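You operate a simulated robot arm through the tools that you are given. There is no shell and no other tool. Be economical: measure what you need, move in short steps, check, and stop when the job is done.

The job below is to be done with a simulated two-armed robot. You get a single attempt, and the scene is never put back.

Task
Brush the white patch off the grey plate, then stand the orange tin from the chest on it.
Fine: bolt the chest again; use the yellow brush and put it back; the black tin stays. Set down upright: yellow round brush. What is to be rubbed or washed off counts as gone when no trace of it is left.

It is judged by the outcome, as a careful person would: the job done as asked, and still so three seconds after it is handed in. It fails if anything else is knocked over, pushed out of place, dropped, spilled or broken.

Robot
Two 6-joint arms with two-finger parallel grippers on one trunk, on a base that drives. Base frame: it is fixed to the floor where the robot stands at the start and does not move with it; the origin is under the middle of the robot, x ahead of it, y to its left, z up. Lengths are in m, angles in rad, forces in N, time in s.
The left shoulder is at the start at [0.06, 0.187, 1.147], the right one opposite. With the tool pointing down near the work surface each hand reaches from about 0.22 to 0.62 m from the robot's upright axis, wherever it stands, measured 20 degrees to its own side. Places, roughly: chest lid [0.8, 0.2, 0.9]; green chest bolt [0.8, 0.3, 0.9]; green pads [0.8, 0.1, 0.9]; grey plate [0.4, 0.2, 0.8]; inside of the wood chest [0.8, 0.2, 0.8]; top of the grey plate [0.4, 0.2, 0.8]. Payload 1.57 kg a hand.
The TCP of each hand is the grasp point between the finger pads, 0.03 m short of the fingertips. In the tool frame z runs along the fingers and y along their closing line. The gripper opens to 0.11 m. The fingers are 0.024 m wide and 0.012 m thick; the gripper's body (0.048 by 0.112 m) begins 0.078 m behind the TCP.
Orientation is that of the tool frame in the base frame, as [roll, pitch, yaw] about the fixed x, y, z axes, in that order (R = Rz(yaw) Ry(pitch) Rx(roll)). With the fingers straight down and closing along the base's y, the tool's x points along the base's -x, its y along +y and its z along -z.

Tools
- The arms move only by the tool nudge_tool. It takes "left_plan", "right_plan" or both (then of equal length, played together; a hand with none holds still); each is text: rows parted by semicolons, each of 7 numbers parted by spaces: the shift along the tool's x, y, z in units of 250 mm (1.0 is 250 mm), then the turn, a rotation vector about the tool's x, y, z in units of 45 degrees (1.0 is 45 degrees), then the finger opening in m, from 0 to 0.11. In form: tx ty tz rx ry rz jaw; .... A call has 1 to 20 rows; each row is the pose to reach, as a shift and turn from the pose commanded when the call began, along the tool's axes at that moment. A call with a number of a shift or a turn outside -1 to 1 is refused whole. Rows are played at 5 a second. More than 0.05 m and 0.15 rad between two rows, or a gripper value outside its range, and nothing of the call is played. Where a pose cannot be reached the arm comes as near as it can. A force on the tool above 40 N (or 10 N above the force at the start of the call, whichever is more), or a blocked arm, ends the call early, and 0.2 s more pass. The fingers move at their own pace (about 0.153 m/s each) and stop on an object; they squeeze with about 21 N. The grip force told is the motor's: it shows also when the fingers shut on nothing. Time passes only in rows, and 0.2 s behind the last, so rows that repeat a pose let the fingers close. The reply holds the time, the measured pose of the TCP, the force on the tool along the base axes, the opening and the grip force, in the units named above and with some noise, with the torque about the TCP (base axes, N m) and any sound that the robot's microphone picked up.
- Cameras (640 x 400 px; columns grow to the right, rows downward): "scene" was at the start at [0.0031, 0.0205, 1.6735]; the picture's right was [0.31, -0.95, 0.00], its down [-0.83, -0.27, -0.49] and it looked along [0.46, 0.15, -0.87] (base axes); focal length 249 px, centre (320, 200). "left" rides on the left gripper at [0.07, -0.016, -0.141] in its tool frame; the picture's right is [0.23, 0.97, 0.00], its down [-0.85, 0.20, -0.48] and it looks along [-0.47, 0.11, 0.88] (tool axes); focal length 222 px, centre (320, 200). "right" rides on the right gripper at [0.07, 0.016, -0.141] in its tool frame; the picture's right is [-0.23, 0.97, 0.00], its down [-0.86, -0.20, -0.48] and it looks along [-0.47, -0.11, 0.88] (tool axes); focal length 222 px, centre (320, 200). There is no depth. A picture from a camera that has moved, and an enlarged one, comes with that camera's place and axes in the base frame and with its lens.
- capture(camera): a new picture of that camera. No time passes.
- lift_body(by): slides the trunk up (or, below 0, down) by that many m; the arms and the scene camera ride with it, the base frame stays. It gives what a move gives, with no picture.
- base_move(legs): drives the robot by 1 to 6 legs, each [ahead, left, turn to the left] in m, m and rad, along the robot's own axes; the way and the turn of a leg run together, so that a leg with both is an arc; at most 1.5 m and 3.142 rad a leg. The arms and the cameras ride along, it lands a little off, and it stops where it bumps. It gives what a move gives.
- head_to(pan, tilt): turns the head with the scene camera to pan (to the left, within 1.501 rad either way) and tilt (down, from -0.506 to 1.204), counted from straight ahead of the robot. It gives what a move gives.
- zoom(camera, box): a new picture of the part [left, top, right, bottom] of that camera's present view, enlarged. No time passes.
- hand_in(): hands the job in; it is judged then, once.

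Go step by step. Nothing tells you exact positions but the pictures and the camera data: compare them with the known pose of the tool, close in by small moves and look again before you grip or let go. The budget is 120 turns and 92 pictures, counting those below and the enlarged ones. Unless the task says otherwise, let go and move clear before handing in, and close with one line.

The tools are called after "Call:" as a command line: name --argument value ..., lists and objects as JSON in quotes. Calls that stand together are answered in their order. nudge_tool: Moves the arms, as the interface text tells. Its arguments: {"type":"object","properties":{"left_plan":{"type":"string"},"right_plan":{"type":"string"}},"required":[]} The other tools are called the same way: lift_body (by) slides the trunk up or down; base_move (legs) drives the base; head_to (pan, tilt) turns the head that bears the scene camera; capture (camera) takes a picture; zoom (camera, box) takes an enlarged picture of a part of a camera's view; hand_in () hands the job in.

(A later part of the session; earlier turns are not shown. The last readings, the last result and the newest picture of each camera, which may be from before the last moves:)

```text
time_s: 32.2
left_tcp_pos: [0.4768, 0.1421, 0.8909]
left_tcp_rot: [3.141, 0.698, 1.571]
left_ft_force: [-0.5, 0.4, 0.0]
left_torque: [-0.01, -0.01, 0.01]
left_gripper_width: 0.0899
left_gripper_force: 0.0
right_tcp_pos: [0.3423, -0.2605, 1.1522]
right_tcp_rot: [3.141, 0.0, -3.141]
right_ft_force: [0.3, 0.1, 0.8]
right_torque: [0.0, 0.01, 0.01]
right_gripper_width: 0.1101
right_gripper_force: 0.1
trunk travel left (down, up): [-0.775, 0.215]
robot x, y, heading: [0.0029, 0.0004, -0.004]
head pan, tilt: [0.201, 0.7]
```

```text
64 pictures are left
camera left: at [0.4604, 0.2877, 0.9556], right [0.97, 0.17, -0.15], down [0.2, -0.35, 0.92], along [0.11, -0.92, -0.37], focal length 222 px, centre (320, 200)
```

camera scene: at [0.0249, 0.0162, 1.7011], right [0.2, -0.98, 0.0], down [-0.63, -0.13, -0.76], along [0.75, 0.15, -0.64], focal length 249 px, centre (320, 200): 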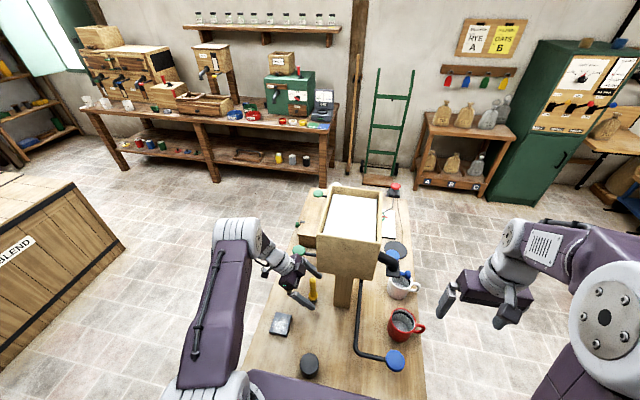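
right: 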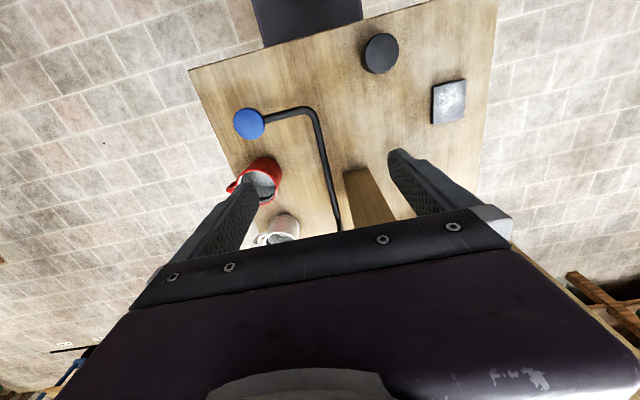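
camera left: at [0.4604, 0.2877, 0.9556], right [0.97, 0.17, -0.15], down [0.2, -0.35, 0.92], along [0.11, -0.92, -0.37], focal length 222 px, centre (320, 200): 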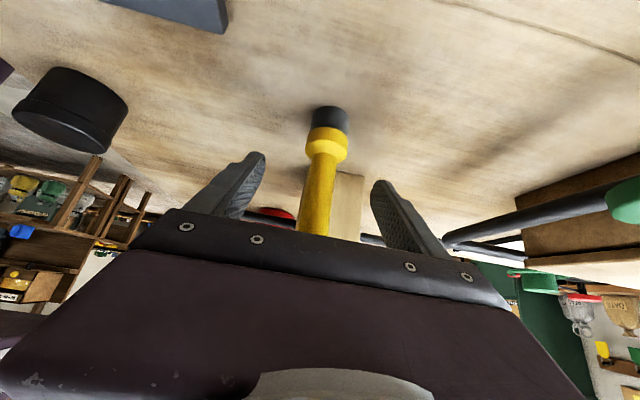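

Brush stands upright. Retreat back and up.

Call:
nudge_tool --left_plan "0 0 -0.18 0 0 0 0.09;0 0 -0.36 0 0 0 0.09;0 0 -0.54 0 0 0 0.09;0 0 -0.72 0 0 0 0.09;0 0 -0.9 0 0 0 0.09"

Call:
capture --camera "left"

Call:
zoom --camera "scene" --box '[250, 180, 450, 380]'

```text
time_s: 33.4
left_tcp_pos: [0.4759, 0.2888, 1.0644]
left_tcp_rot: [-3.141, 0.699, 1.571]
left_ft_force: [-0.2, 0.9, 0.4]
left_torque: [-0.01, 0.0, -0.03]
left_gripper_width: 0.0901
left_gripper_force: 0.1
right_tcp_pos: [0.3436, -0.2599, 1.1529]
right_tcp_rot: [-3.141, 0.001, 3.141]
right_ft_force: [0.7, -0.2, -0.1]
right_torque: [-0.02, 0.01, 0.03]
right_gripper_width: 0.1099
right_gripper_force: 0.1
trunk travel left (down, up): [-0.775, 0.215]
robot x, y, heading: [0.0023, 0.0024, 0.002]
head pan, tilt: [0.201, 0.7]
```

```text
63 pictures are left
camera left: at [0.4594, 0.4344, 1.1283], right [0.97, 0.17, -0.15], down [0.2, -0.35, 0.92], along [0.11, -0.92, -0.37], focal length 222 px, centre (320, 200)
```

left: 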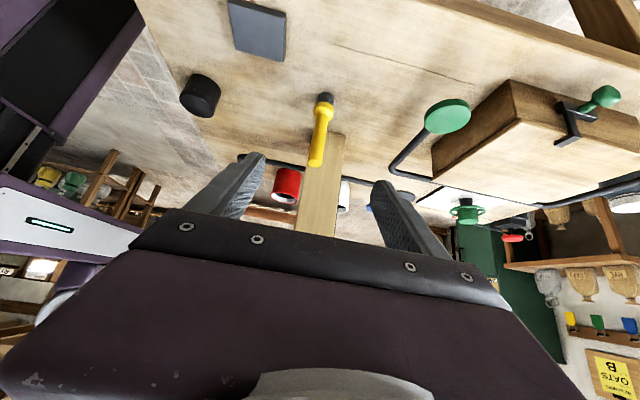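

```text
2.00 times, centred on (350, 280) of scene
camera zoom: at [0.0233, 0.0178, 1.7011], right [0.2, -0.98, 0.0], down [-0.63, -0.13, -0.77], along [0.75, 0.15, -0.64], focal length 497 px, centre (260, 40)
```

zoom: 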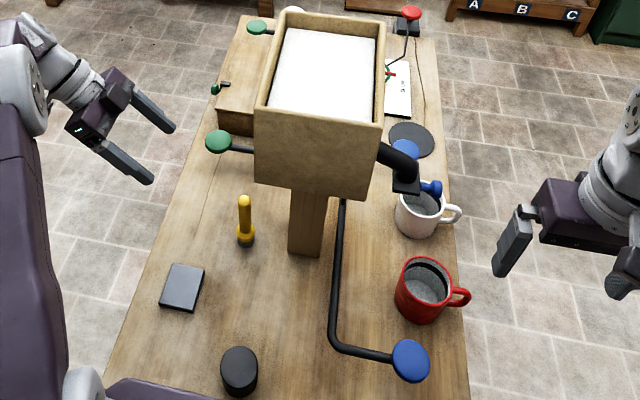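

Plate is clean, brush is back. The chest spans about x 0.73–0.96, y 0.07–0.25, lid z 0.885; I drive around to the table's left side and face it.

Call:
base_move --legs '[[-0.25, 0, 0], [0, 0.95, 0], [1.09, 0, 0], [0, 0, -1.571], [0.2, 0, 0]]'

Call:
head_to --pan 0 --tilt 0.95

Call:
capture --camera "scene"

```text
time_s: 50.0
left_tcp_pos: [1.1461, 0.2877, 1.065]
left_tcp_rot: [3.137, 0.699, 0.019]
left_ft_force: [0.3, -0.4, -0.6]
left_torque: [-0.06, 0.0, 0.03]
left_gripper_width: 0.0901
left_gripper_force: 0.1
right_tcp_pos: [0.5941, 0.4103, 1.1523]
right_tcp_rot: [-3.142, 0.001, 1.59]
right_ft_force: [0.2, 0.5, 0.0]
right_torque: [0.01, -0.02, -0.02]
right_gripper_width: 0.1101
right_gripper_force: 0.1
trunk travel left (down, up): [-0.775, 0.215]
robot x, y, heading: [0.8475, 0.7574, -1.555]
head pan, tilt: [0.201, 0.7]
```

```text
time_s: 50.8
left_tcp_pos: [1.1458, 0.2844, 1.0631]
left_tcp_rot: [-3.142, 0.699, 0.019]
left_ft_force: [0.0, 0.0, -0.9]
left_torque: [0.01, -0.06, 0.01]
left_gripper_width: 0.0898
left_gripper_force: 0.0
right_tcp_pos: [0.5936, 0.4072, 1.1512]
right_tcp_rot: [-3.141, -0.001, 1.589]
right_ft_force: [-0.2, 0.5, 0.2]
right_torque: [0.05, 0.0, -0.02]
right_gripper_width: 0.1099
right_gripper_force: 0.0
trunk travel left (down, up): [-0.775, 0.215]
robot x, y, heading: [0.8474, 0.7559, -1.549]
head pan, tilt: [0.0, 0.949]
```

```text
61 pictures are left
camera scene: at [0.849, 0.7421, 1.6813], right [-1.0, -0.02, 0.0], down [-0.02, 0.81, -0.58], along [0.01, -0.58, -0.81], focal length 249 px, centre (320, 200)
```

scene: 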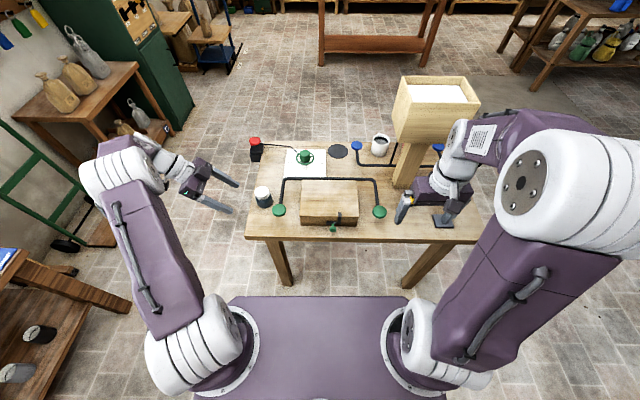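

Call:
zoom --camera "scene" --box '[240, 120, 420, 240]'

```text
3.33 times, centred on (330, 180) of scene
camera zoom: at [0.849, 0.7421, 1.6813], right [-1.0, -0.02, 0.0], down [-0.02, 0.81, -0.58], along [0.01, -0.58, -0.81], focal length 829 px, centre (287, 267)
```

zoom: 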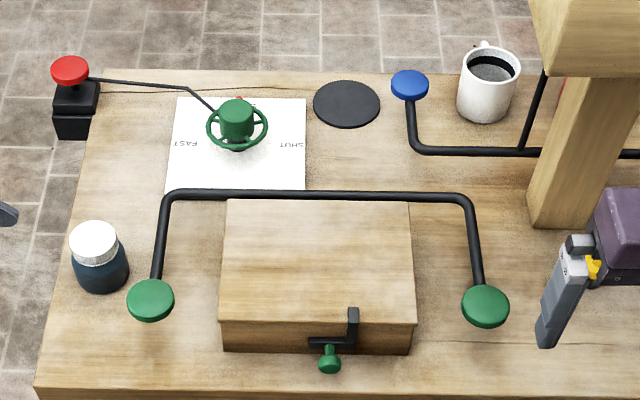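

Now it is clear: a green-padded U-bar lies along the lid's hinge (press a pad to raise the lid), and a green-knobbed bolt in front. I move a bit closer and bring the right hand's camera to the bolt.

Call:
base_move --legs '[[0.12, 0, 0]]'

Call:
nudge_tool --right_plan "0.1 0.16 0.05 0 0 0 0.08;0.2 0.34 0.1 0 0 0 0.08;0.3 0.52 0.15 0 0 0 0.08;0.4 0.7 0.2 0 0 0 0.08;0.45 0.86 0.25 0 0 0 0.06;0.45 0.9 0.4 0 0 0 0.06"

Call:
capture --camera "right"

```text
time_s: 52.0
left_tcp_pos: [1.1487, 0.1661, 1.0637]
left_tcp_rot: [3.139, 0.696, 0.018]
left_ft_force: [0.4, -0.8, -1.0]
left_torque: [0.01, -0.02, -0.02]
left_gripper_width: 0.0899
left_gripper_force: 0.0
right_tcp_pos: [0.5963, 0.2891, 1.1534]
right_tcp_rot: [-3.141, 0.002, 1.59]
right_ft_force: [0.3, -0.8, -0.2]
right_torque: [-0.01, 0.03, -0.02]
right_gripper_width: 0.1098
right_gripper_force: 0.1
trunk travel left (down, up): [-0.775, 0.215]
robot x, y, heading: [0.8512, 0.6388, -1.553]
head pan, tilt: [0.0, 0.949]
```

```text
refused: row 2 steps farther than a row can; nothing moved
```

```text
59 pictures are left
camera right: at [0.6106, 0.3591, 1.2945], right [0.98, -0.21, 0.0], down [-0.18, -0.86, 0.48], along [-0.1, -0.47, -0.88], focal length 222 px, centre (320, 200)
```

right: 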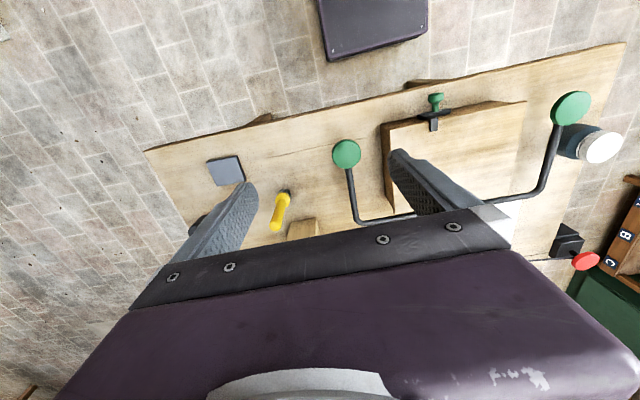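

Call:
nudge_tool --right_plan "0.1 0.1 0.05 0 0 0 0.08;0.2 0.22 0.1 0 0 0 0.08;0.3 0.34 0.15 0 0 0 0.08;0.4 0.46 0.2 0 0 0 0.08;0.46 0.6 0.25 0 0 0 0.06;0.5 0.74 0.32 0 0 0 0.06;0.52 0.87 0.4 0 0 0 0.06;0.52 0.97 0.5 0 0 0 0.06;0.52 0.98 0.61 0 0 0 0.06"

Call:
capture --camera "right"

```text
time_s: 54.1
left_tcp_pos: [1.1483, 0.165, 1.0638]
left_tcp_rot: [-3.141, 0.699, 0.02]
left_ft_force: [0.9, 0.2, -0.5]
left_torque: [-0.02, -0.02, -0.01]
left_gripper_width: 0.0901
left_gripper_force: 0.1
right_tcp_pos: [0.8384, 0.4232, 1.0046]
right_tcp_rot: [-3.138, -0.003, 1.59]
right_ft_force: [-2.8, 4.0, 70.9]
right_torque: [5.37, -0.97, 0.2]
right_gripper_width: 0.0602
right_gripper_force: 0.1
right hand out of reach, approached as far as the arm can: row 4, 5, 6, 7
trunk travel left (down, up): [-0.775, 0.215]
robot x, y, heading: [0.8477, 0.635, -1.549]
head pan, tilt: [0.0, 0.949]
stopped in row 9 (right hand): the force on the tool passed its limit (the readings are from after the stop); the commanded pose is now the measured one
```

```text
58 pictures are left
camera right: at [0.8533, 0.4923, 1.1473], right [0.98, -0.21, 0.0], down [-0.18, -0.86, 0.48], along [-0.1, -0.46, -0.88], focal length 222 px, centre (320, 200)
```

right: 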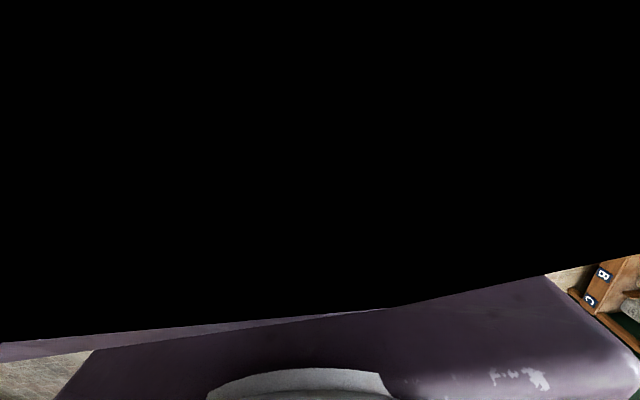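

The hand touched the robot's own front deck; I raise it and move it forward again.

Call:
nudge_tool --right_plan "0 0 -0.1 0 0 0 0.06;0 0 -0.25 0 0 0 0.06;-0.1 0 -0.4 0 0 0 0.06;-0.25 0 -0.45 0 0 0 0.06;-0.4 0 -0.45 0 0 0 0.06"

Call:
capture --camera "right"

Call:
capture --camera "scene"

```text
time_s: 55.3
left_tcp_pos: [1.1482, 0.1632, 1.0622]
left_tcp_rot: [-3.138, 0.698, 0.02]
left_ft_force: [0.6, 0.1, 0.3]
left_torque: [0.01, 0.01, 0.02]
left_gripper_width: 0.0901
left_gripper_force: 0.0
right_tcp_pos: [0.84, 0.3214, 1.1156]
right_tcp_rot: [-3.137, -0.003, 1.589]
right_ft_force: [0.7, 0.0, 0.4]
right_torque: [0.03, -0.02, 0.01]
right_gripper_width: 0.0599
right_gripper_force: 0.0
trunk travel left (down, up): [-0.775, 0.215]
robot x, y, heading: [0.8503, 0.635, -1.547]
head pan, tilt: [0.0, 0.949]
```

```text
57 pictures are left
camera right: at [0.8557, 0.3923, 1.2574], right [0.98, -0.21, 0.0], down [-0.18, -0.86, 0.48], along [-0.1, -0.46, -0.88], focal length 222 px, centre (320, 200)
```

right: 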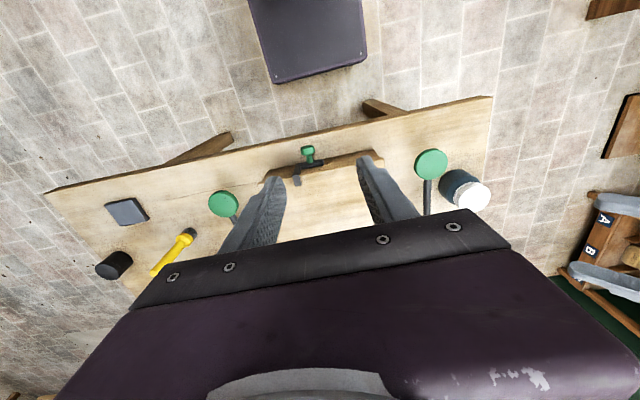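

```text
56 pictures are left
camera scene: at [0.8516, 0.6211, 1.6813], right [-1.0, -0.02, 0.0], down [-0.02, 0.81, -0.58], along [0.01, -0.58, -0.81], focal length 249 px, centre (320, 200)
```

scene: 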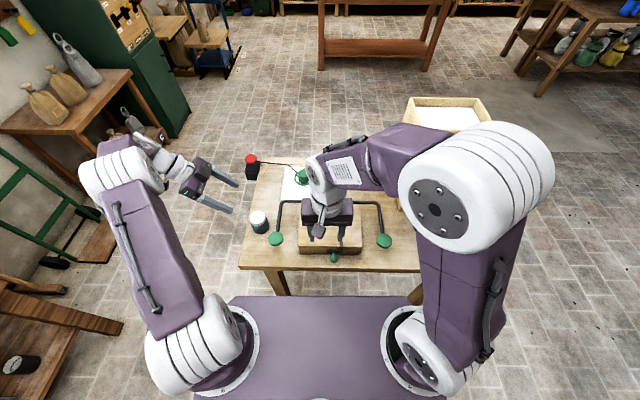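

Call:
zoom --camera "right" --box '[250, 120, 390, 220]'

Call:
zoom --camera "scene" --box '[240, 180, 420, 280]'

```text
4.00 times, centred on (320, 170) of right
camera zoom: at [0.8557, 0.3923, 1.2574], right [0.98, -0.21, 0.0], down [-0.18, -0.86, 0.48], along [-0.1, -0.46, -0.88], focal length 888 px, centre (320, 320)
```

zoom: 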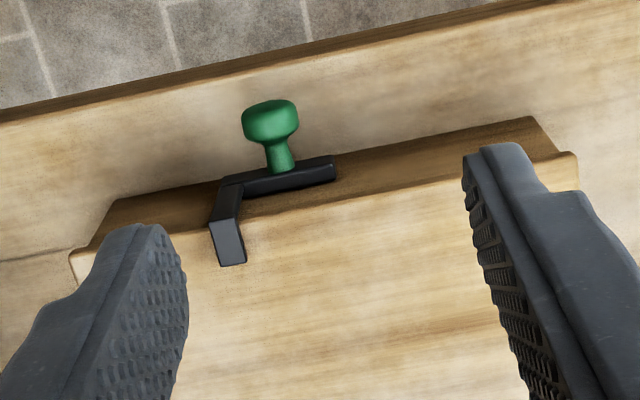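

```text
3.56 times, centred on (330, 230) of scene
camera zoom: at [0.8516, 0.6211, 1.6813], right [-1.0, -0.02, 0.0], down [-0.02, 0.81, -0.58], along [0.01, -0.58, -0.81], focal length 884 px, centre (284, 93)
```

zoom: 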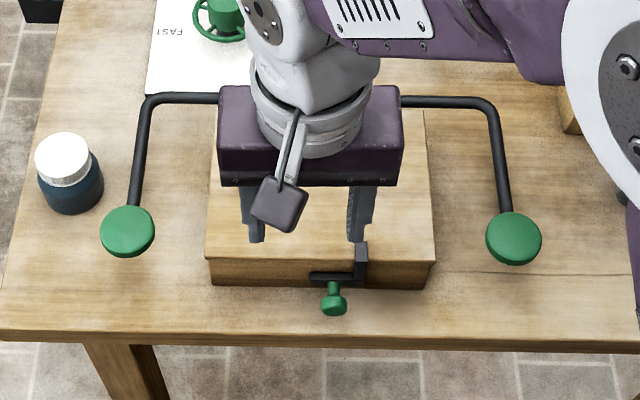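

The knob sits about [0.809, 0.288, 0.86]; the latch hook laps over the lid edge. I lower the right hand above the knob.

Call:
nudge_tool --right_plan "-0.06 -0.06 0.15 0 0 0 0.06;-0.11 -0.12 0.3 0 0 0 0.06;-0.116 -0.126 0.45 0 0 0 0.06;-0.116 -0.126 0.6 0 0 0 0.06;-0.116 -0.126 0.74 0 0 0 0.06"

Call:
capture --camera "right"

Call:
zoom --camera "scene" --box '[240, 180, 420, 280]'

```text
time_s: 56.5
left_tcp_pos: [1.1484, 0.1636, 1.0632]
left_tcp_rot: [-3.142, 0.699, 0.02]
left_ft_force: [0.1, 0.3, 0.4]
left_torque: [0.03, 0.05, 0.0]
left_gripper_width: 0.0901
left_gripper_force: 0.1
right_tcp_pos: [0.8078, 0.2921, 0.9311]
right_tcp_rot: [-3.137, -0.005, 1.589]
right_ft_force: [-0.3, 0.2, 0.5]
right_torque: [0.05, -0.01, -0.01]
right_gripper_width: 0.0599
right_gripper_force: 0.1
trunk travel left (down, up): [-0.775, 0.215]
robot x, y, heading: [0.8532, 0.634, -1.554]
head pan, tilt: [0.0, 0.949]
```

```text
53 pictures are left
camera right: at [0.8226, 0.362, 1.0728], right [0.98, -0.21, 0.0], down [-0.18, -0.86, 0.48], along [-0.1, -0.46, -0.88], focal length 222 px, centre (320, 200)
```

right: 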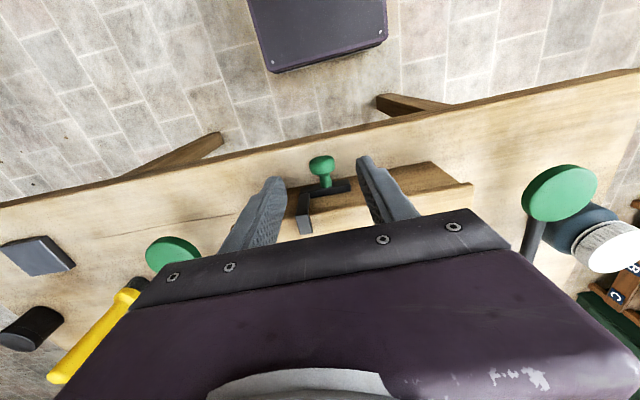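

```text
3.56 times, centred on (330, 230) of scene
camera zoom: at [0.8513, 0.6214, 1.6813], right [-1.0, -0.02, 0.0], down [-0.02, 0.81, -0.58], along [0.01, -0.58, -0.81], focal length 884 px, centre (284, 93)
```

zoom: 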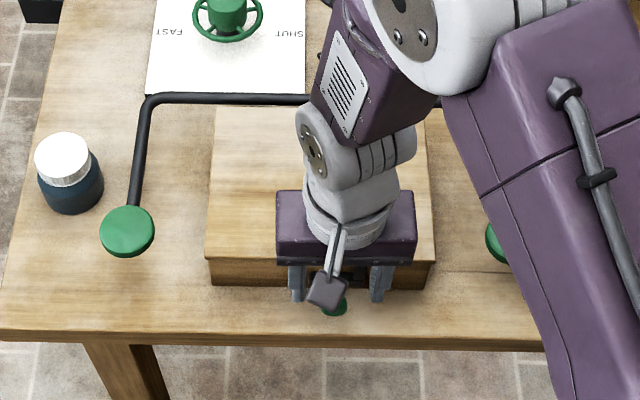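

Aligned. Descend so the knob lies between the pads and close.

Call:
nudge_tool --right_plan "0 0 0.1 0 0 0 0.06;0.008 0 0.18 0 0 0 0.06;0.008 0 0.23 0 0 0 0.06;0.008 0 0.23 0 0 0 0.03;0.008 0 0.23 0 0 0 0;0.008 0 0.23 0 0 0 0"

Call:
capture --camera "right"

```text
time_s: 57.9
left_tcp_pos: [1.1494, 0.1657, 1.064]
left_tcp_rot: [3.141, 0.7, 0.019]
left_ft_force: [-0.2, -0.2, 0.4]
left_torque: [0.02, 0.0, -0.02]
left_gripper_width: 0.09
left_gripper_force: 0.0
right_tcp_pos: [0.808, 0.2947, 0.8745]
right_tcp_rot: [-3.137, -0.004, 1.59]
right_ft_force: [4.6, 1.8, -6.4]
right_torque: [-0.34, -0.16, 0.09]
right_gripper_width: 0.0252
right_gripper_force: 37.0
trunk travel left (down, up): [-0.775, 0.215]
robot x, y, heading: [0.8463, 0.6356, -1.549]
head pan, tilt: [0.0, 0.949]
```

```text
51 pictures are left
camera right: at [0.8232, 0.3646, 1.0153], right [0.98, -0.21, 0.0], down [-0.18, -0.86, 0.48], along [-0.1, -0.47, -0.88], focal length 222 px, centre (320, 200)
```

right: 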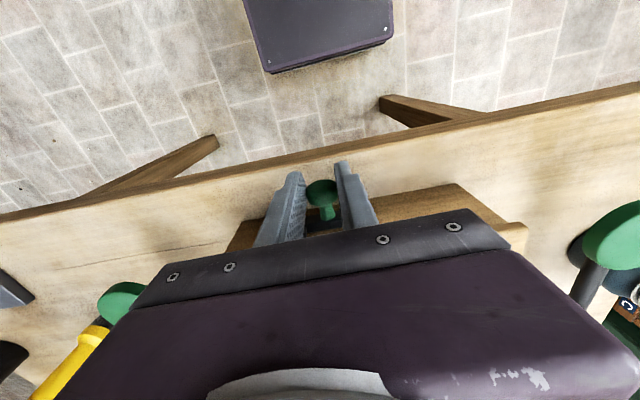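

Knob gripped. Try a gentle pull outward (+y) by 8 mm and read the force.

Call:
nudge_tool --right_plan "0.016 0 0 0 0 0 0;0.032 0 0 0 0 0 0"

```text
time_s: 58.5
left_tcp_pos: [1.149, 0.1598, 1.062]
left_tcp_rot: [-3.137, 0.699, 0.022]
left_ft_force: [0.7, 0.2, 0.4]
left_torque: [0.02, 0.01, 0.03]
left_gripper_width: 0.0901
left_gripper_force: 0.1
right_tcp_pos: [0.8093, 0.2975, 0.8736]
right_tcp_rot: [3.14, -0.002, 1.589]
right_ft_force: [0.9, -17.6, 2.7]
right_torque: [-0.35, -0.04, 0.01]
right_gripper_width: 0.0249
right_gripper_force: 36.5
trunk travel left (down, up): [-0.775, 0.215]
robot x, y, heading: [0.8497, 0.6355, -1.554]
head pan, tilt: [0.0, 0.949]
```

It resists along y. Return and test along x.

Call:
nudge_tool --right_plan "-0.032 0 0 0 0 0 0;-0.032 0.012 0 0 0 0 0;-0.032 0.028 0 0 0 0 0"

Call:
nudge_tool --right_plan "0 -0.028 0 0 0 0 0;0 -0.04 0 0 0 0 0;0 -0.056 0 0 0 0 0"

Call:
capture --camera "right"

```text
time_s: 59.3
left_tcp_pos: [1.1481, 0.1656, 1.0631]
left_tcp_rot: [-3.141, 0.701, 0.019]
left_ft_force: [0.2, -0.1, -0.2]
left_torque: [-0.02, 0.0, 0.02]
left_gripper_width: 0.09
left_gripper_force: 0.1
right_tcp_pos: [0.8143, 0.2994, 0.8733]
right_tcp_rot: [-3.135, -0.01, 1.592]
right_ft_force: [-1.7, 6.5, -10.0]
right_torque: [1.23, -0.01, -0.06]
right_gripper_width: 0.0241
right_gripper_force: 35.7
trunk travel left (down, up): [-0.775, 0.215]
robot x, y, heading: [0.8535, 0.6373, -1.551]
head pan, tilt: [0.0, 0.949]
```

```text
time_s: 60.0
left_tcp_pos: [1.1496, 0.1662, 1.0632]
left_tcp_rot: [-3.141, 0.701, 0.02]
left_ft_force: [0.3, -0.8, -0.8]
left_torque: [0.03, -0.01, 0.0]
left_gripper_width: 0.0901
left_gripper_force: 0.2
right_tcp_pos: [0.8084, 0.2998, 0.8738]
right_tcp_rot: [-3.135, -0.01, 1.594]
right_ft_force: [17.5, 9.2, -9.8]
right_torque: [0.32, -0.54, 0.09]
right_gripper_width: 0.0238
right_gripper_force: 35.5
trunk travel left (down, up): [-0.775, 0.215]
robot x, y, heading: [0.8523, 0.6338, -1.552]
head pan, tilt: [0.0, 0.949]
stopped in row 3 (right hand): the force on the tool passed its limit (the readings are from after the stop); the commanded pose is now the measured one
```

```text
50 pictures are left
camera right: at [0.8233, 0.3684, 1.0155], right [0.98, -0.2, -0.01], down [-0.17, -0.86, 0.47], along [-0.1, -0.46, -0.88], focal length 222 px, centre (320, 200)
```

right: 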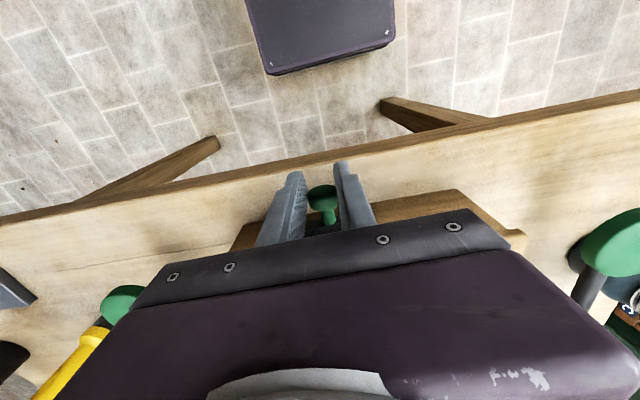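

It slid freely toward +x and is blocked toward −x, so the bolt slides along +x. Continue gently.

Call:
nudge_tool --right_plan "-0.01 0.02 0 0 0 0 0;-0.01 0.04 0 0 0 0 0;-0.01 0.06 0 0 0 0 0;-0.01 0.08 0 0 0 0 0;-0.01 0.1 0 0 0 0 0"

Call:
zoom --camera "scene" --box '[240, 180, 420, 280]'

Call:
capture --camera "right"

```text
time_s: 61.1
left_tcp_pos: [1.1494, 0.1682, 1.0651]
left_tcp_rot: [3.138, 0.699, 0.017]
left_ft_force: [0.3, -0.2, 0.5]
left_torque: [-0.02, 0.0, -0.03]
left_gripper_width: 0.0899
left_gripper_force: 0.0
right_tcp_pos: [0.8315, 0.2985, 0.8741]
right_tcp_rot: [-3.135, -0.007, 1.593]
right_ft_force: [-1.2, 16.0, 0.9]
right_torque: [0.64, 0.03, 0.0]
right_gripper_width: 0.0239
right_gripper_force: 36.3
trunk travel left (down, up): [-0.775, 0.215]
robot x, y, heading: [0.8495, 0.6362, -1.549]
head pan, tilt: [0.0, 0.949]
```

```text
3.56 times, centred on (330, 230) of scene
camera zoom: at [0.8519, 0.6273, 1.6812], right [-1.0, -0.02, 0.0], down [-0.02, 0.81, -0.58], along [0.01, -0.58, -0.81], focal length 884 px, centre (284, 93)
```

zoom: 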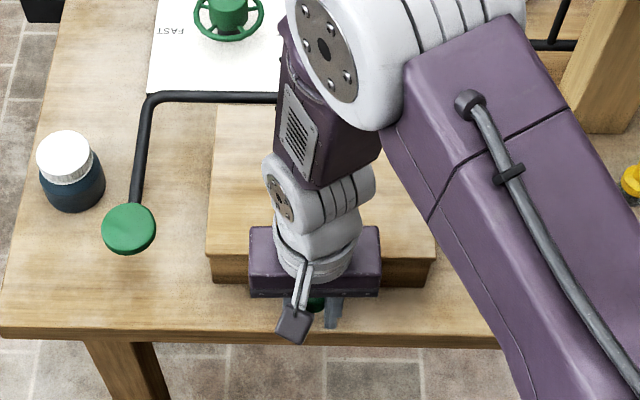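

```text
48 pictures are left
camera right: at [0.8463, 0.3685, 1.0154], right [0.98, -0.21, -0.01], down [-0.18, -0.86, 0.47], along [-0.1, -0.46, -0.88], focal length 222 px, centre (320, 200)
```

right: 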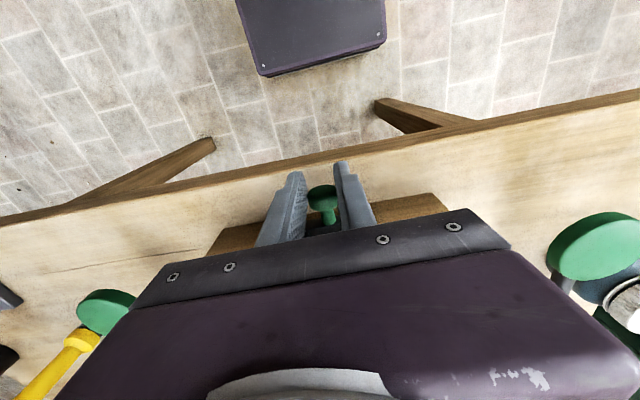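

The knob is sliding along. Continue until it stops.

Call:
nudge_tool --right_plan "0.008 0.02 0 0 0 0 0;0.008 0.04 0 0 0 0 0;0.008 0.06 0 0 0 0 0;0.008 0.08 0 0 0 0 0;0.008 0.1 0 0 0 0 0"

Call:
capture --camera "right"

```text
time_s: 62.2
left_tcp_pos: [1.1436, 0.1648, 1.0645]
left_tcp_rot: [-3.141, 0.696, 0.017]
left_ft_force: [1.0, 1.1, 0.2]
left_torque: [0.02, 0.06, -0.02]
left_gripper_width: 0.0901
left_gripper_force: 0.2
right_tcp_pos: [0.8439, 0.2984, 0.8724]
right_tcp_rot: [-3.132, -0.017, 1.583]
right_ft_force: [-34.4, -6.3, 19.9]
right_torque: [-0.85, 0.77, -0.32]
right_gripper_width: 0.024
right_gripper_force: 36.4
trunk travel left (down, up): [-0.775, 0.215]
robot x, y, heading: [0.8486, 0.6334, -1.553]
head pan, tilt: [0.0, 0.949]
stopped in row 5 (right hand): the force on the tool passed its limit (the readings are from after the stop); the commanded pose is now the measured one
```

```text
47 pictures are left
camera right: at [0.8599, 0.367, 1.016], right [0.98, -0.21, -0.01], down [-0.18, -0.87, 0.47], along [-0.11, -0.45, -0.88], focal length 222 px, centre (320, 200)
```

right: 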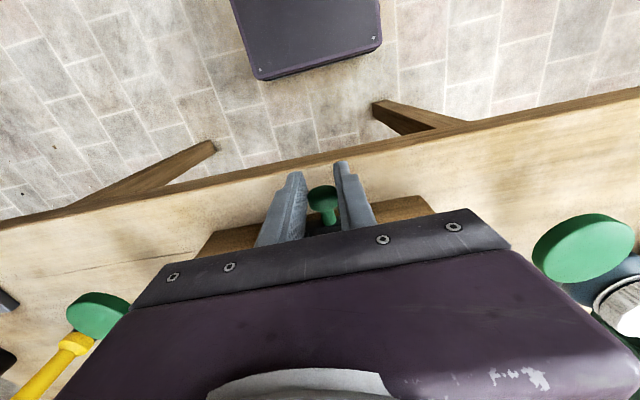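

The bolt hit its end stop after ~34 mm. Release, rise and look.

Call:
nudge_tool --right_plan "0 -0.006 0 0 0 0 0.02;0 -0.006 0 0 0 0 0.05;0 -0.006 0 0 0 0 0.06;0 -0.006 -0.15 0 0 0 0.06;0 -0.006 -0.35 0 0 0 0.06;0 -0.006 -0.55 0 0 0 0.06;0 -0.006 -0.75 0 0 0 0.06;0 -0.006 -0.9 0 0 0 0.06"

Call:
capture --camera "right"

Call:
zoom --camera "scene" --box '[240, 160, 420, 280]'

```text
time_s: 64.0
left_tcp_pos: [1.1468, 0.1648, 1.0636]
left_tcp_rot: [3.141, 0.698, 0.017]
left_ft_force: [-0.1, 0.9, 0.5]
left_torque: [-0.06, -0.03, 0.0]
left_gripper_width: 0.09
left_gripper_force: 0.1
right_tcp_pos: [0.8496, 0.2976, 1.0983]
right_tcp_rot: [-3.133, -0.011, 1.587]
right_ft_force: [0.3, 0.1, -0.2]
right_torque: [-0.02, -0.05, 0.0]
right_gripper_width: 0.0598
right_gripper_force: 0.1
trunk travel left (down, up): [-0.775, 0.215]
robot x, y, heading: [0.852, 0.635, -1.55]
head pan, tilt: [0.0, 0.949]
```

```text
46 pictures are left
camera right: at [0.8658, 0.3662, 1.2405], right [0.98, -0.21, -0.01], down [-0.18, -0.86, 0.47], along [-0.11, -0.46, -0.88], focal length 222 px, centre (320, 200)
```

right: 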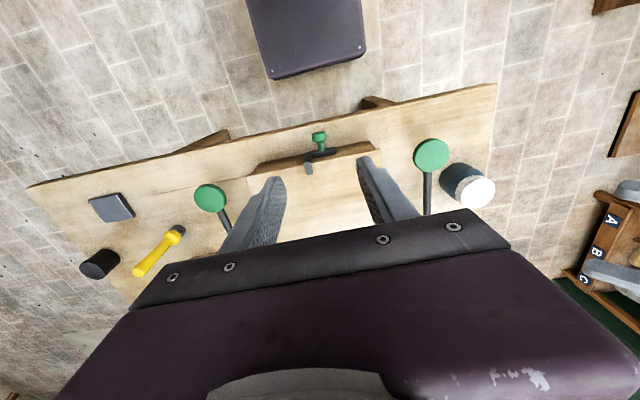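

```text
3.33 times, centred on (330, 220) of scene
camera zoom: at [0.8505, 0.6237, 1.6813], right [-1.0, -0.02, 0.0], down [-0.01, 0.81, -0.58], along [0.01, -0.58, -0.81], focal length 829 px, centre (287, 133)
```

zoom: 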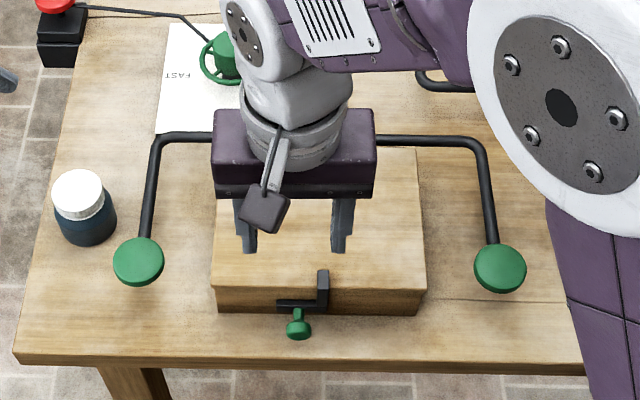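

The bolt is drawn. Now I untilt the left hand and close its fingers to use as a pusher on the left green pad (~[1.022, 0.216, 0.865]), staying clear of the bottle at ~[1.086, 0.154].

Call:
nudge_tool --left_plan "0 0 -0.1 0 0.18 0 0.05;0 0 -0.1 0 0.36 0 0;0 0 -0.1 0 0.54 0 0;0 0 -0.1 0 0.72 0 0;0 0 -0.1 0 0.889 0 0"

Call:
capture --camera "left"

```text
time_s: 65.2
left_tcp_pos: [1.1622, 0.1652, 1.0844]
left_tcp_rot: [3.141, -0.001, 0.021]
left_ft_force: [-1.1, 0.3, -0.4]
left_torque: [0.0, -0.01, -0.01]
left_gripper_width: 0.0
left_gripper_force: 20.7
right_tcp_pos: [0.8493, 0.296, 1.0979]
right_tcp_rot: [-3.134, -0.014, 1.587]
right_ft_force: [-0.2, 0.7, -0.4]
right_torque: [-0.02, -0.01, 0.02]
right_gripper_width: 0.0601
right_gripper_force: 0.1
trunk travel left (down, up): [-0.775, 0.215]
robot x, y, heading: [0.8482, 0.6354, -1.552]
head pan, tilt: [0.0, 0.949]
```

```text
44 pictures are left
camera left: at [1.2306, 0.1836, 1.2255], right [0.25, -0.97, 0.0], down [-0.85, -0.22, 0.48], along [-0.46, -0.12, -0.88], focal length 222 px, centre (320, 200)
```

left: 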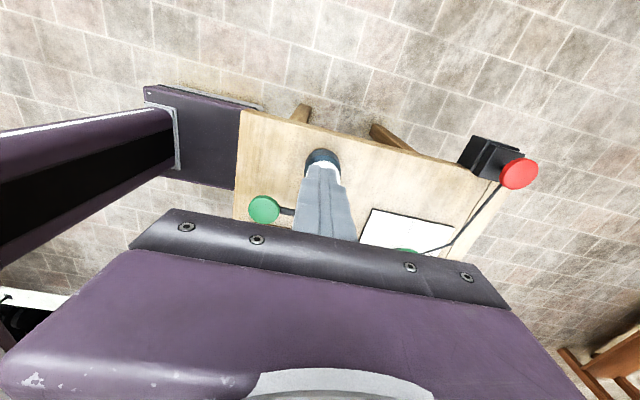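

Call:
nudge_tool --left_plan "-0.15 -0.07 0 0 0 0 0;-0.3 -0.14 0 0 0 0 0;-0.45 -0.21 0.05 0 0 0 0;-0.592 -0.268 0.15 0 0 0 0;-0.592 -0.268 0.3 0 0 0 0;-0.592 -0.268 0.45 0 0 0 0"

Call:
capture --camera "left"

Call:
zoom --camera "scene" --box '[240, 160, 420, 280]'

```text
time_s: 66.6
left_tcp_pos: [1.0152, 0.2289, 0.971]
left_tcp_rot: [3.141, 0.001, 0.019]
left_ft_force: [0.2, 1.1, -0.2]
left_torque: [0.0, 0.02, -0.01]
left_gripper_width: 0.0
left_gripper_force: 21.5
right_tcp_pos: [0.8512, 0.2957, 1.0982]
right_tcp_rot: [-3.134, -0.01, 1.588]
right_ft_force: [0.1, 0.1, 0.1]
right_torque: [0.02, 0.0, -0.01]
right_gripper_width: 0.06
right_gripper_force: 0.1
trunk travel left (down, up): [-0.775, 0.215]
robot x, y, heading: [0.8514, 0.6369, -1.549]
head pan, tilt: [0.0, 0.949]
```

```text
43 pictures are left
camera left: at [1.0837, 0.2476, 1.1129], right [0.25, -0.97, 0.0], down [-0.85, -0.22, 0.48], along [-0.46, -0.12, -0.88], focal length 222 px, centre (320, 200)
```

left: 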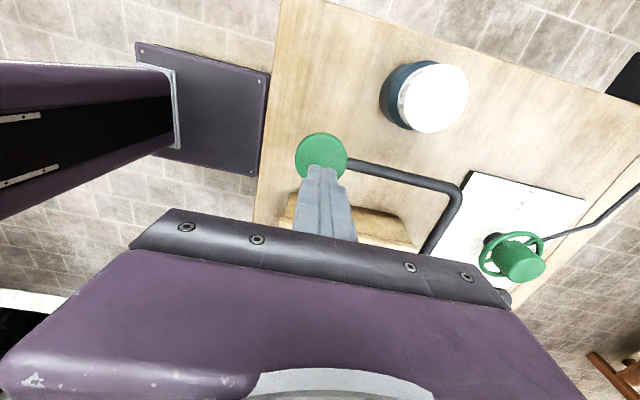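

```text
3.33 times, centred on (330, 220) of scene
camera zoom: at [0.8516, 0.6217, 1.6813], right [-1.0, -0.02, 0.0], down [-0.02, 0.81, -0.58], along [0.01, -0.58, -0.81], focal length 829 px, centre (287, 133)
```

zoom: 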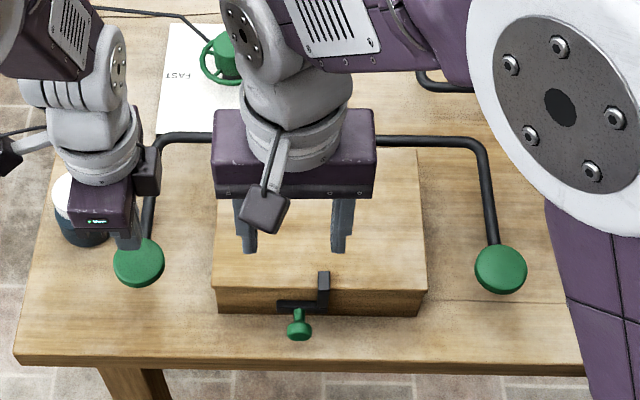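

Pressing the pad down in steps while the right hand rises clear.

Call:
nudge_tool --left_plan "0 0 0.06 0 0 0 0;0 0 0.12 0 0 0 0;0 0 0.16 0 0 0 0;0 0 0.2 0 0 0 0;0 0 0.22 0 0 0 0" --right_plan "0 0 -0.06 0 0 0 0.06;0 0 -0.12 0 0 0 0.06;0 0 -0.18 0 0 0 0.06;0 0 -0.24 0 0 0 0.06;0 0 -0.3 0 0 0 0.06"

Call:
zoom --camera "scene" --box '[240, 160, 420, 280]'

```text
time_s: 67.8
left_tcp_pos: [1.0141, 0.2291, 0.9156]
left_tcp_rot: [3.14, 0.0, 0.02]
left_ft_force: [-0.9, 1.3, 3.7]
left_torque: [0.04, -0.06, -0.02]
left_gripper_width: 0.0
left_gripper_force: 20.9
right_tcp_pos: [0.8497, 0.2963, 1.1735]
right_tcp_rot: [-3.134, -0.011, 1.589]
right_ft_force: [0.4, 0.2, 0.2]
right_torque: [0.0, 0.0, -0.02]
right_gripper_width: 0.06
right_gripper_force: 0.1
trunk travel left (down, up): [-0.775, 0.215]
robot x, y, heading: [0.8513, 0.636, -1.552]
head pan, tilt: [0.0, 0.949]
```

```text
3.33 times, centred on (330, 220) of scene
camera zoom: at [0.8507, 0.6241, 1.6813], right [-1.0, -0.02, 0.0], down [-0.01, 0.81, -0.58], along [0.01, -0.58, -0.81], focal length 829 px, centre (287, 133)
```

zoom: 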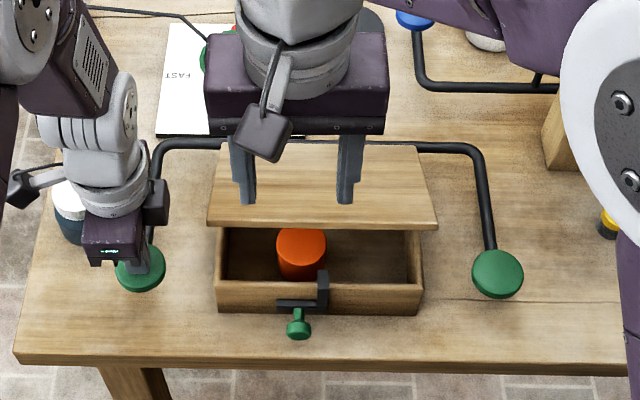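

The lid rises and the orange tin is in view. Press further.

Call:
nudge_tool --left_plan "0 0 0.04 0 0 0 0;0 0 0.08 0 0 0 0;0 0 0.12 0 0 0 0;0 0 0.16 0 0 0 0"

Call:
zoom --camera "scene" --box '[240, 160, 420, 280]'

```text
time_s: 68.7
left_tcp_pos: [1.0131, 0.2301, 0.8911]
left_tcp_rot: [3.14, -0.001, 0.017]
left_ft_force: [-3.0, 4.5, 19.8]
left_torque: [0.19, 0.12, 0.01]
left_gripper_width: 0.0001
left_gripper_force: 21.0
right_tcp_pos: [0.8489, 0.297, 1.1745]
right_tcp_rot: [-3.133, -0.01, 1.589]
right_ft_force: [-0.3, -0.3, -0.1]
right_torque: [0.0, 0.0, 0.0]
right_gripper_width: 0.0599
right_gripper_force: 0.1
trunk travel left (down, up): [-0.775, 0.215]
robot x, y, heading: [0.8495, 0.6356, -1.549]
head pan, tilt: [0.0, 0.949]
stopped in row 4 (left hand): the force on the tool passed its limit (the readings are from after the stop); the commanded pose is now the measured one
```

```text
3.33 times, centred on (330, 220) of scene
camera zoom: at [0.8499, 0.6258, 1.6814], right [-1.0, -0.02, 0.0], down [-0.01, 0.81, -0.58], along [0.01, -0.58, -0.81], focal length 829 px, centre (287, 133)
```

zoom: 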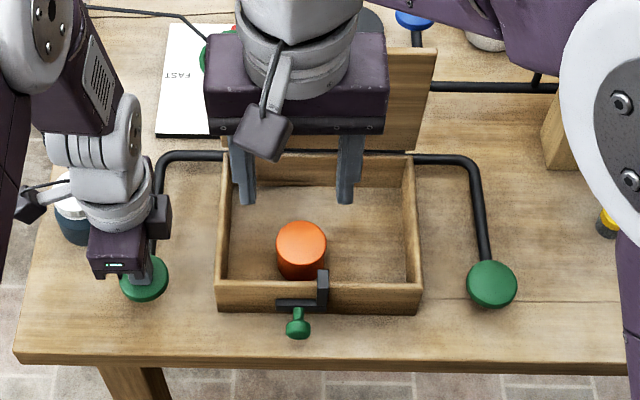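

Lid is fully open. Look at the tin with the right camera.

Call:
capture --camera "right"

Call:
zoom --camera "right" --box '[250, 120, 390, 220]'

```text
39 pictures are left
camera right: at [0.8643, 0.3662, 1.3163], right [0.98, -0.21, -0.01], down [-0.18, -0.86, 0.47], along [-0.11, -0.46, -0.88], focal length 222 px, centre (320, 200)
```

right: 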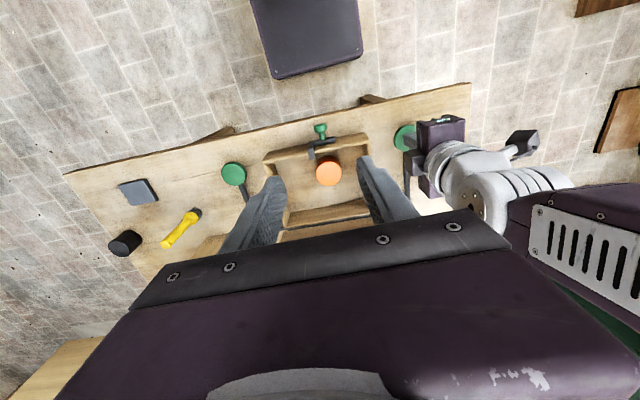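

```text
4.00 times, centred on (320, 170) of right
camera zoom: at [0.8643, 0.3662, 1.3163], right [0.98, -0.21, -0.01], down [-0.18, -0.86, 0.47], along [-0.11, -0.46, -0.88], focal length 888 px, centre (320, 320)
```

zoom: 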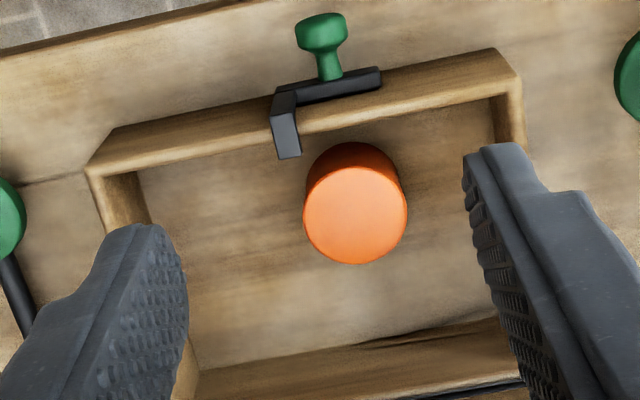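

Tin at about [0.841, 0.191], top z≈0.87, diameter 0.056. Move the right hand over it and down to z 0.95, jaws 0.085.

Call:
nudge_tool --right_plan "-0.14 -0.01 0.04 0 0 0 0.085;-0.28 -0.02 0.1 0 0 0 0.085;-0.4235 -0.04 0.18 0 0 0 0.085;-0.4235 -0.04 0.35 0 0 0 0.085;-0.4235 -0.04 0.52 0 0 0 0.085;-0.4235 -0.04 0.7 0 0 0 0.085;-0.4235 -0.04 0.88 0 0 0 0.085"

Call:
capture --camera "right"

Call:
capture --camera "scene"

```text
time_s: 70.3
left_tcp_pos: [1.0138, 0.2297, 0.8904]
left_tcp_rot: [3.139, -0.001, 0.02]
left_ft_force: [-0.5, 4.9, 22.1]
left_torque: [0.16, 0.02, -0.02]
left_gripper_width: 0.0002
left_gripper_force: 20.9
right_tcp_pos: [0.838, 0.193, 0.9537]
right_tcp_rot: [-3.134, -0.009, 1.589]
right_ft_force: [0.1, 0.7, 0.8]
right_torque: [0.01, 0.0, -0.01]
right_gripper_width: 0.0851
right_gripper_force: 0.1
trunk travel left (down, up): [-0.775, 0.215]
robot x, y, heading: [0.8519, 0.6349, -1.549]
head pan, tilt: [0.0, 0.949]
```

```text
37 pictures are left
camera right: at [0.8537, 0.2621, 1.0958], right [0.98, -0.21, -0.01], down [-0.18, -0.86, 0.47], along [-0.11, -0.46, -0.88], focal length 222 px, centre (320, 200)
```

right: 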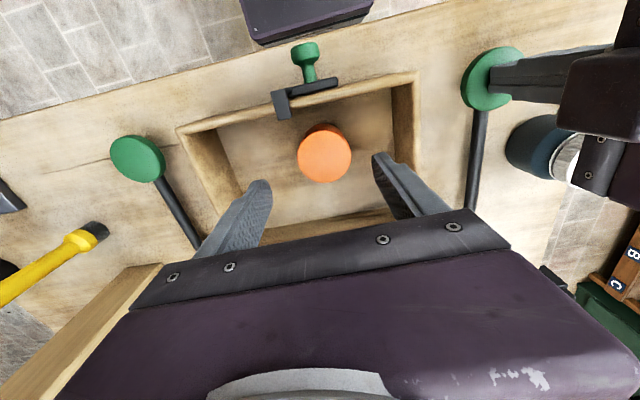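

```text
36 pictures are left
camera scene: at [0.8495, 0.6265, 1.6815], right [-1.0, -0.02, 0.0], down [-0.01, 0.81, -0.58], along [0.01, -0.58, -0.81], focal length 249 px, centre (320, 200)
```

scene: 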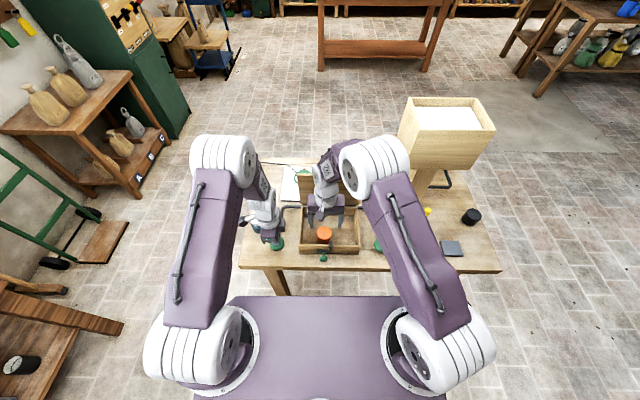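

Well centred. Descend and grip.

Call:
nudge_tool --right_plan "0 0.008 0.12 0 0 0 0.085;0 0.008 0.24 0 0 0 0.085;0 0.008 0.345 0 0 0 0.085;0 0.008 0.345 0 0 0 0.05;0 0.008 0.345 0 0 0 0.03;0 0.008 0.345 0 0 0 0.03"

Call:
capture --camera "right"

```text
time_s: 71.7
left_tcp_pos: [1.0143, 0.2307, 0.8891]
left_tcp_rot: [3.139, 0.0, 0.017]
left_ft_force: [-0.7, 3.0, 26.0]
left_torque: [0.15, 0.06, 0.02]
left_gripper_width: 0.0002
left_gripper_force: 20.9
right_tcp_pos: [0.839, 0.1939, 0.8667]
right_tcp_rot: [-3.136, -0.01, 1.588]
right_ft_force: [0.7, -0.3, 1.1]
right_torque: [-0.02, 0.01, -0.04]
right_gripper_width: 0.0548
right_gripper_force: 20.9
trunk travel left (down, up): [-0.775, 0.215]
robot x, y, heading: [0.8529, 0.6319, -1.554]
head pan, tilt: [0.0, 0.949]
```

```text
35 pictures are left
camera right: at [0.8549, 0.2644, 1.0084], right [0.98, -0.21, -0.01], down [-0.18, -0.86, 0.47], along [-0.11, -0.46, -0.88], focal length 222 px, centre (320, 200)
```

right: 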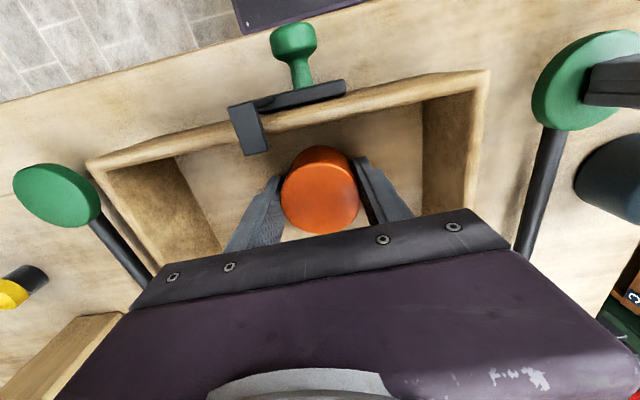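

Tin gripped. Lift it straight up, well above the lid's swing.

Call:
nudge_tool --right_plan "0 0 -0.1 0 0 0 0.03;0 0 -0.25 0 0 0 0.03;0 0 -0.42 0 0 0 0.03;0 0 -0.6 0 0 0 0.03;0 0 -0.78 0 0 0 0.03;0 0 -0.96 0 0 0 0.03"

Call:
nudge_tool --right_plan "0.1 -0.16 -0.08 0 0 0 0.03;0.2 -0.32 -0.1 0 0 0 0.03;0.3 -0.46 -0.1 0 0 0 0.03;0.3 -0.64 -0.1 0 0 0 0.03;0.3 -0.82 -0.1 0 0 0 0.03"

Call:
capture --camera "scene"

```text
time_s: 73.1
left_tcp_pos: [1.0136, 0.2303, 0.8895]
left_tcp_rot: [3.137, 0.0, 0.018]
left_ft_force: [1.4, 2.4, 28.5]
left_torque: [0.11, -0.01, -0.07]
left_gripper_width: 0.0001
left_gripper_force: 21.3
right_tcp_pos: [0.8401, 0.1931, 1.1083]
right_tcp_rot: [-3.132, -0.012, 1.588]
right_ft_force: [-0.1, 0.7, -1.4]
right_torque: [0.05, -0.01, 0.01]
right_gripper_width: 0.0549
right_gripper_force: 21.1
trunk travel left (down, up): [-0.775, 0.215]
robot x, y, heading: [0.8483, 0.6341, -1.555]
head pan, tilt: [0.0, 0.949]
```

```text
refused: row 1 steps farther than a row can; nothing moved
```

```text
34 pictures are left
camera scene: at [0.8496, 0.6271, 1.6813], right [-1.0, -0.02, 0.0], down [-0.01, 0.81, -0.58], along [0.01, -0.58, -0.81], focal length 249 px, centre (320, 200)
```

scene: 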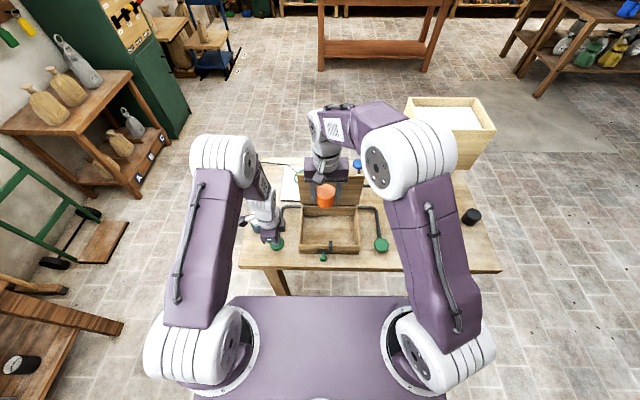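

Call:
nudge_tool --right_plan "0.1 -0.08 -0.05 0 0 0 0.03;0.2 -0.2 -0.05 0 0 0 0.03;0.3 -0.34 -0.05 0 0 0 0.03;0.3 -0.5 -0.05 0 0 0 0.03;0.3 -0.64 -0.05 0 0 0 0.03"

Call:
nudge_tool --left_plan "0 0 -0.02 0 0 0 0;0 0 -0.05 0 0 0 0;0 0 -0.08 0 0 0 0;0 0 -0.11 0 0 0 0;0 0 -0.14 0 0 0 0;0 0 -0.17 0 0 0 0;0 0 -0.2 0 0 0 0;0 0 -0.23 0 0 0 0;0 0 -0.26 0 0 0 0;0 0 -0.36 0 0 0 0;0 0 -0.5 0 0 0 0"

Call:
zoom --camera "scene" --box '[220, 140, 440, 280]'

```text
time_s: 74.3
left_tcp_pos: [1.0128, 0.2312, 0.889]
left_tcp_rot: [3.137, 0.001, 0.018]
left_ft_force: [0.0, 0.9, 28.2]
left_torque: [0.08, -0.04, -0.08]
left_gripper_width: 0.0
left_gripper_force: 20.4
right_tcp_pos: [0.6794, 0.2646, 1.1227]
right_tcp_rot: [-3.135, -0.01, 1.586]
right_ft_force: [0.3, -1.0, -1.0]
right_torque: [-0.01, -0.01, -0.07]
right_gripper_width: 0.0547
right_gripper_force: 20.7
trunk travel left (down, up): [-0.775, 0.215]
robot x, y, heading: [0.8505, 0.6326, -1.552]
head pan, tilt: [0.0, 0.949]
```

```text
time_s: 76.7
left_tcp_pos: [1.0139, 0.2289, 1.0146]
left_tcp_rot: [3.14, 0.0, 0.016]
left_ft_force: [-1.1, 0.0, 0.6]
left_torque: [-0.02, 0.01, -0.04]
left_gripper_width: 0.0
left_gripper_force: 21.1
right_tcp_pos: [0.6807, 0.2627, 1.1224]
right_tcp_rot: [-3.134, -0.011, 1.587]
right_ft_force: [-0.3, -0.1, -0.6]
right_torque: [0.0, 0.01, -0.02]
right_gripper_width: 0.055
right_gripper_force: 21.1
trunk travel left (down, up): [-0.775, 0.215]
robot x, y, heading: [0.8491, 0.6383, -1.554]
head pan, tilt: [0.0, 0.949]
```

```text
2.86 times, centred on (330, 210) of scene
camera zoom: at [0.8504, 0.6244, 1.6813], right [-1.0, -0.02, 0.0], down [-0.01, 0.81, -0.58], along [0.01, -0.58, -0.81], focal length 710 px, centre (291, 171)
```

zoom: 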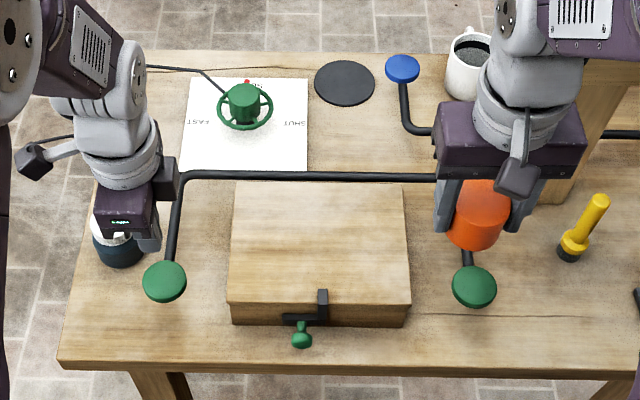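

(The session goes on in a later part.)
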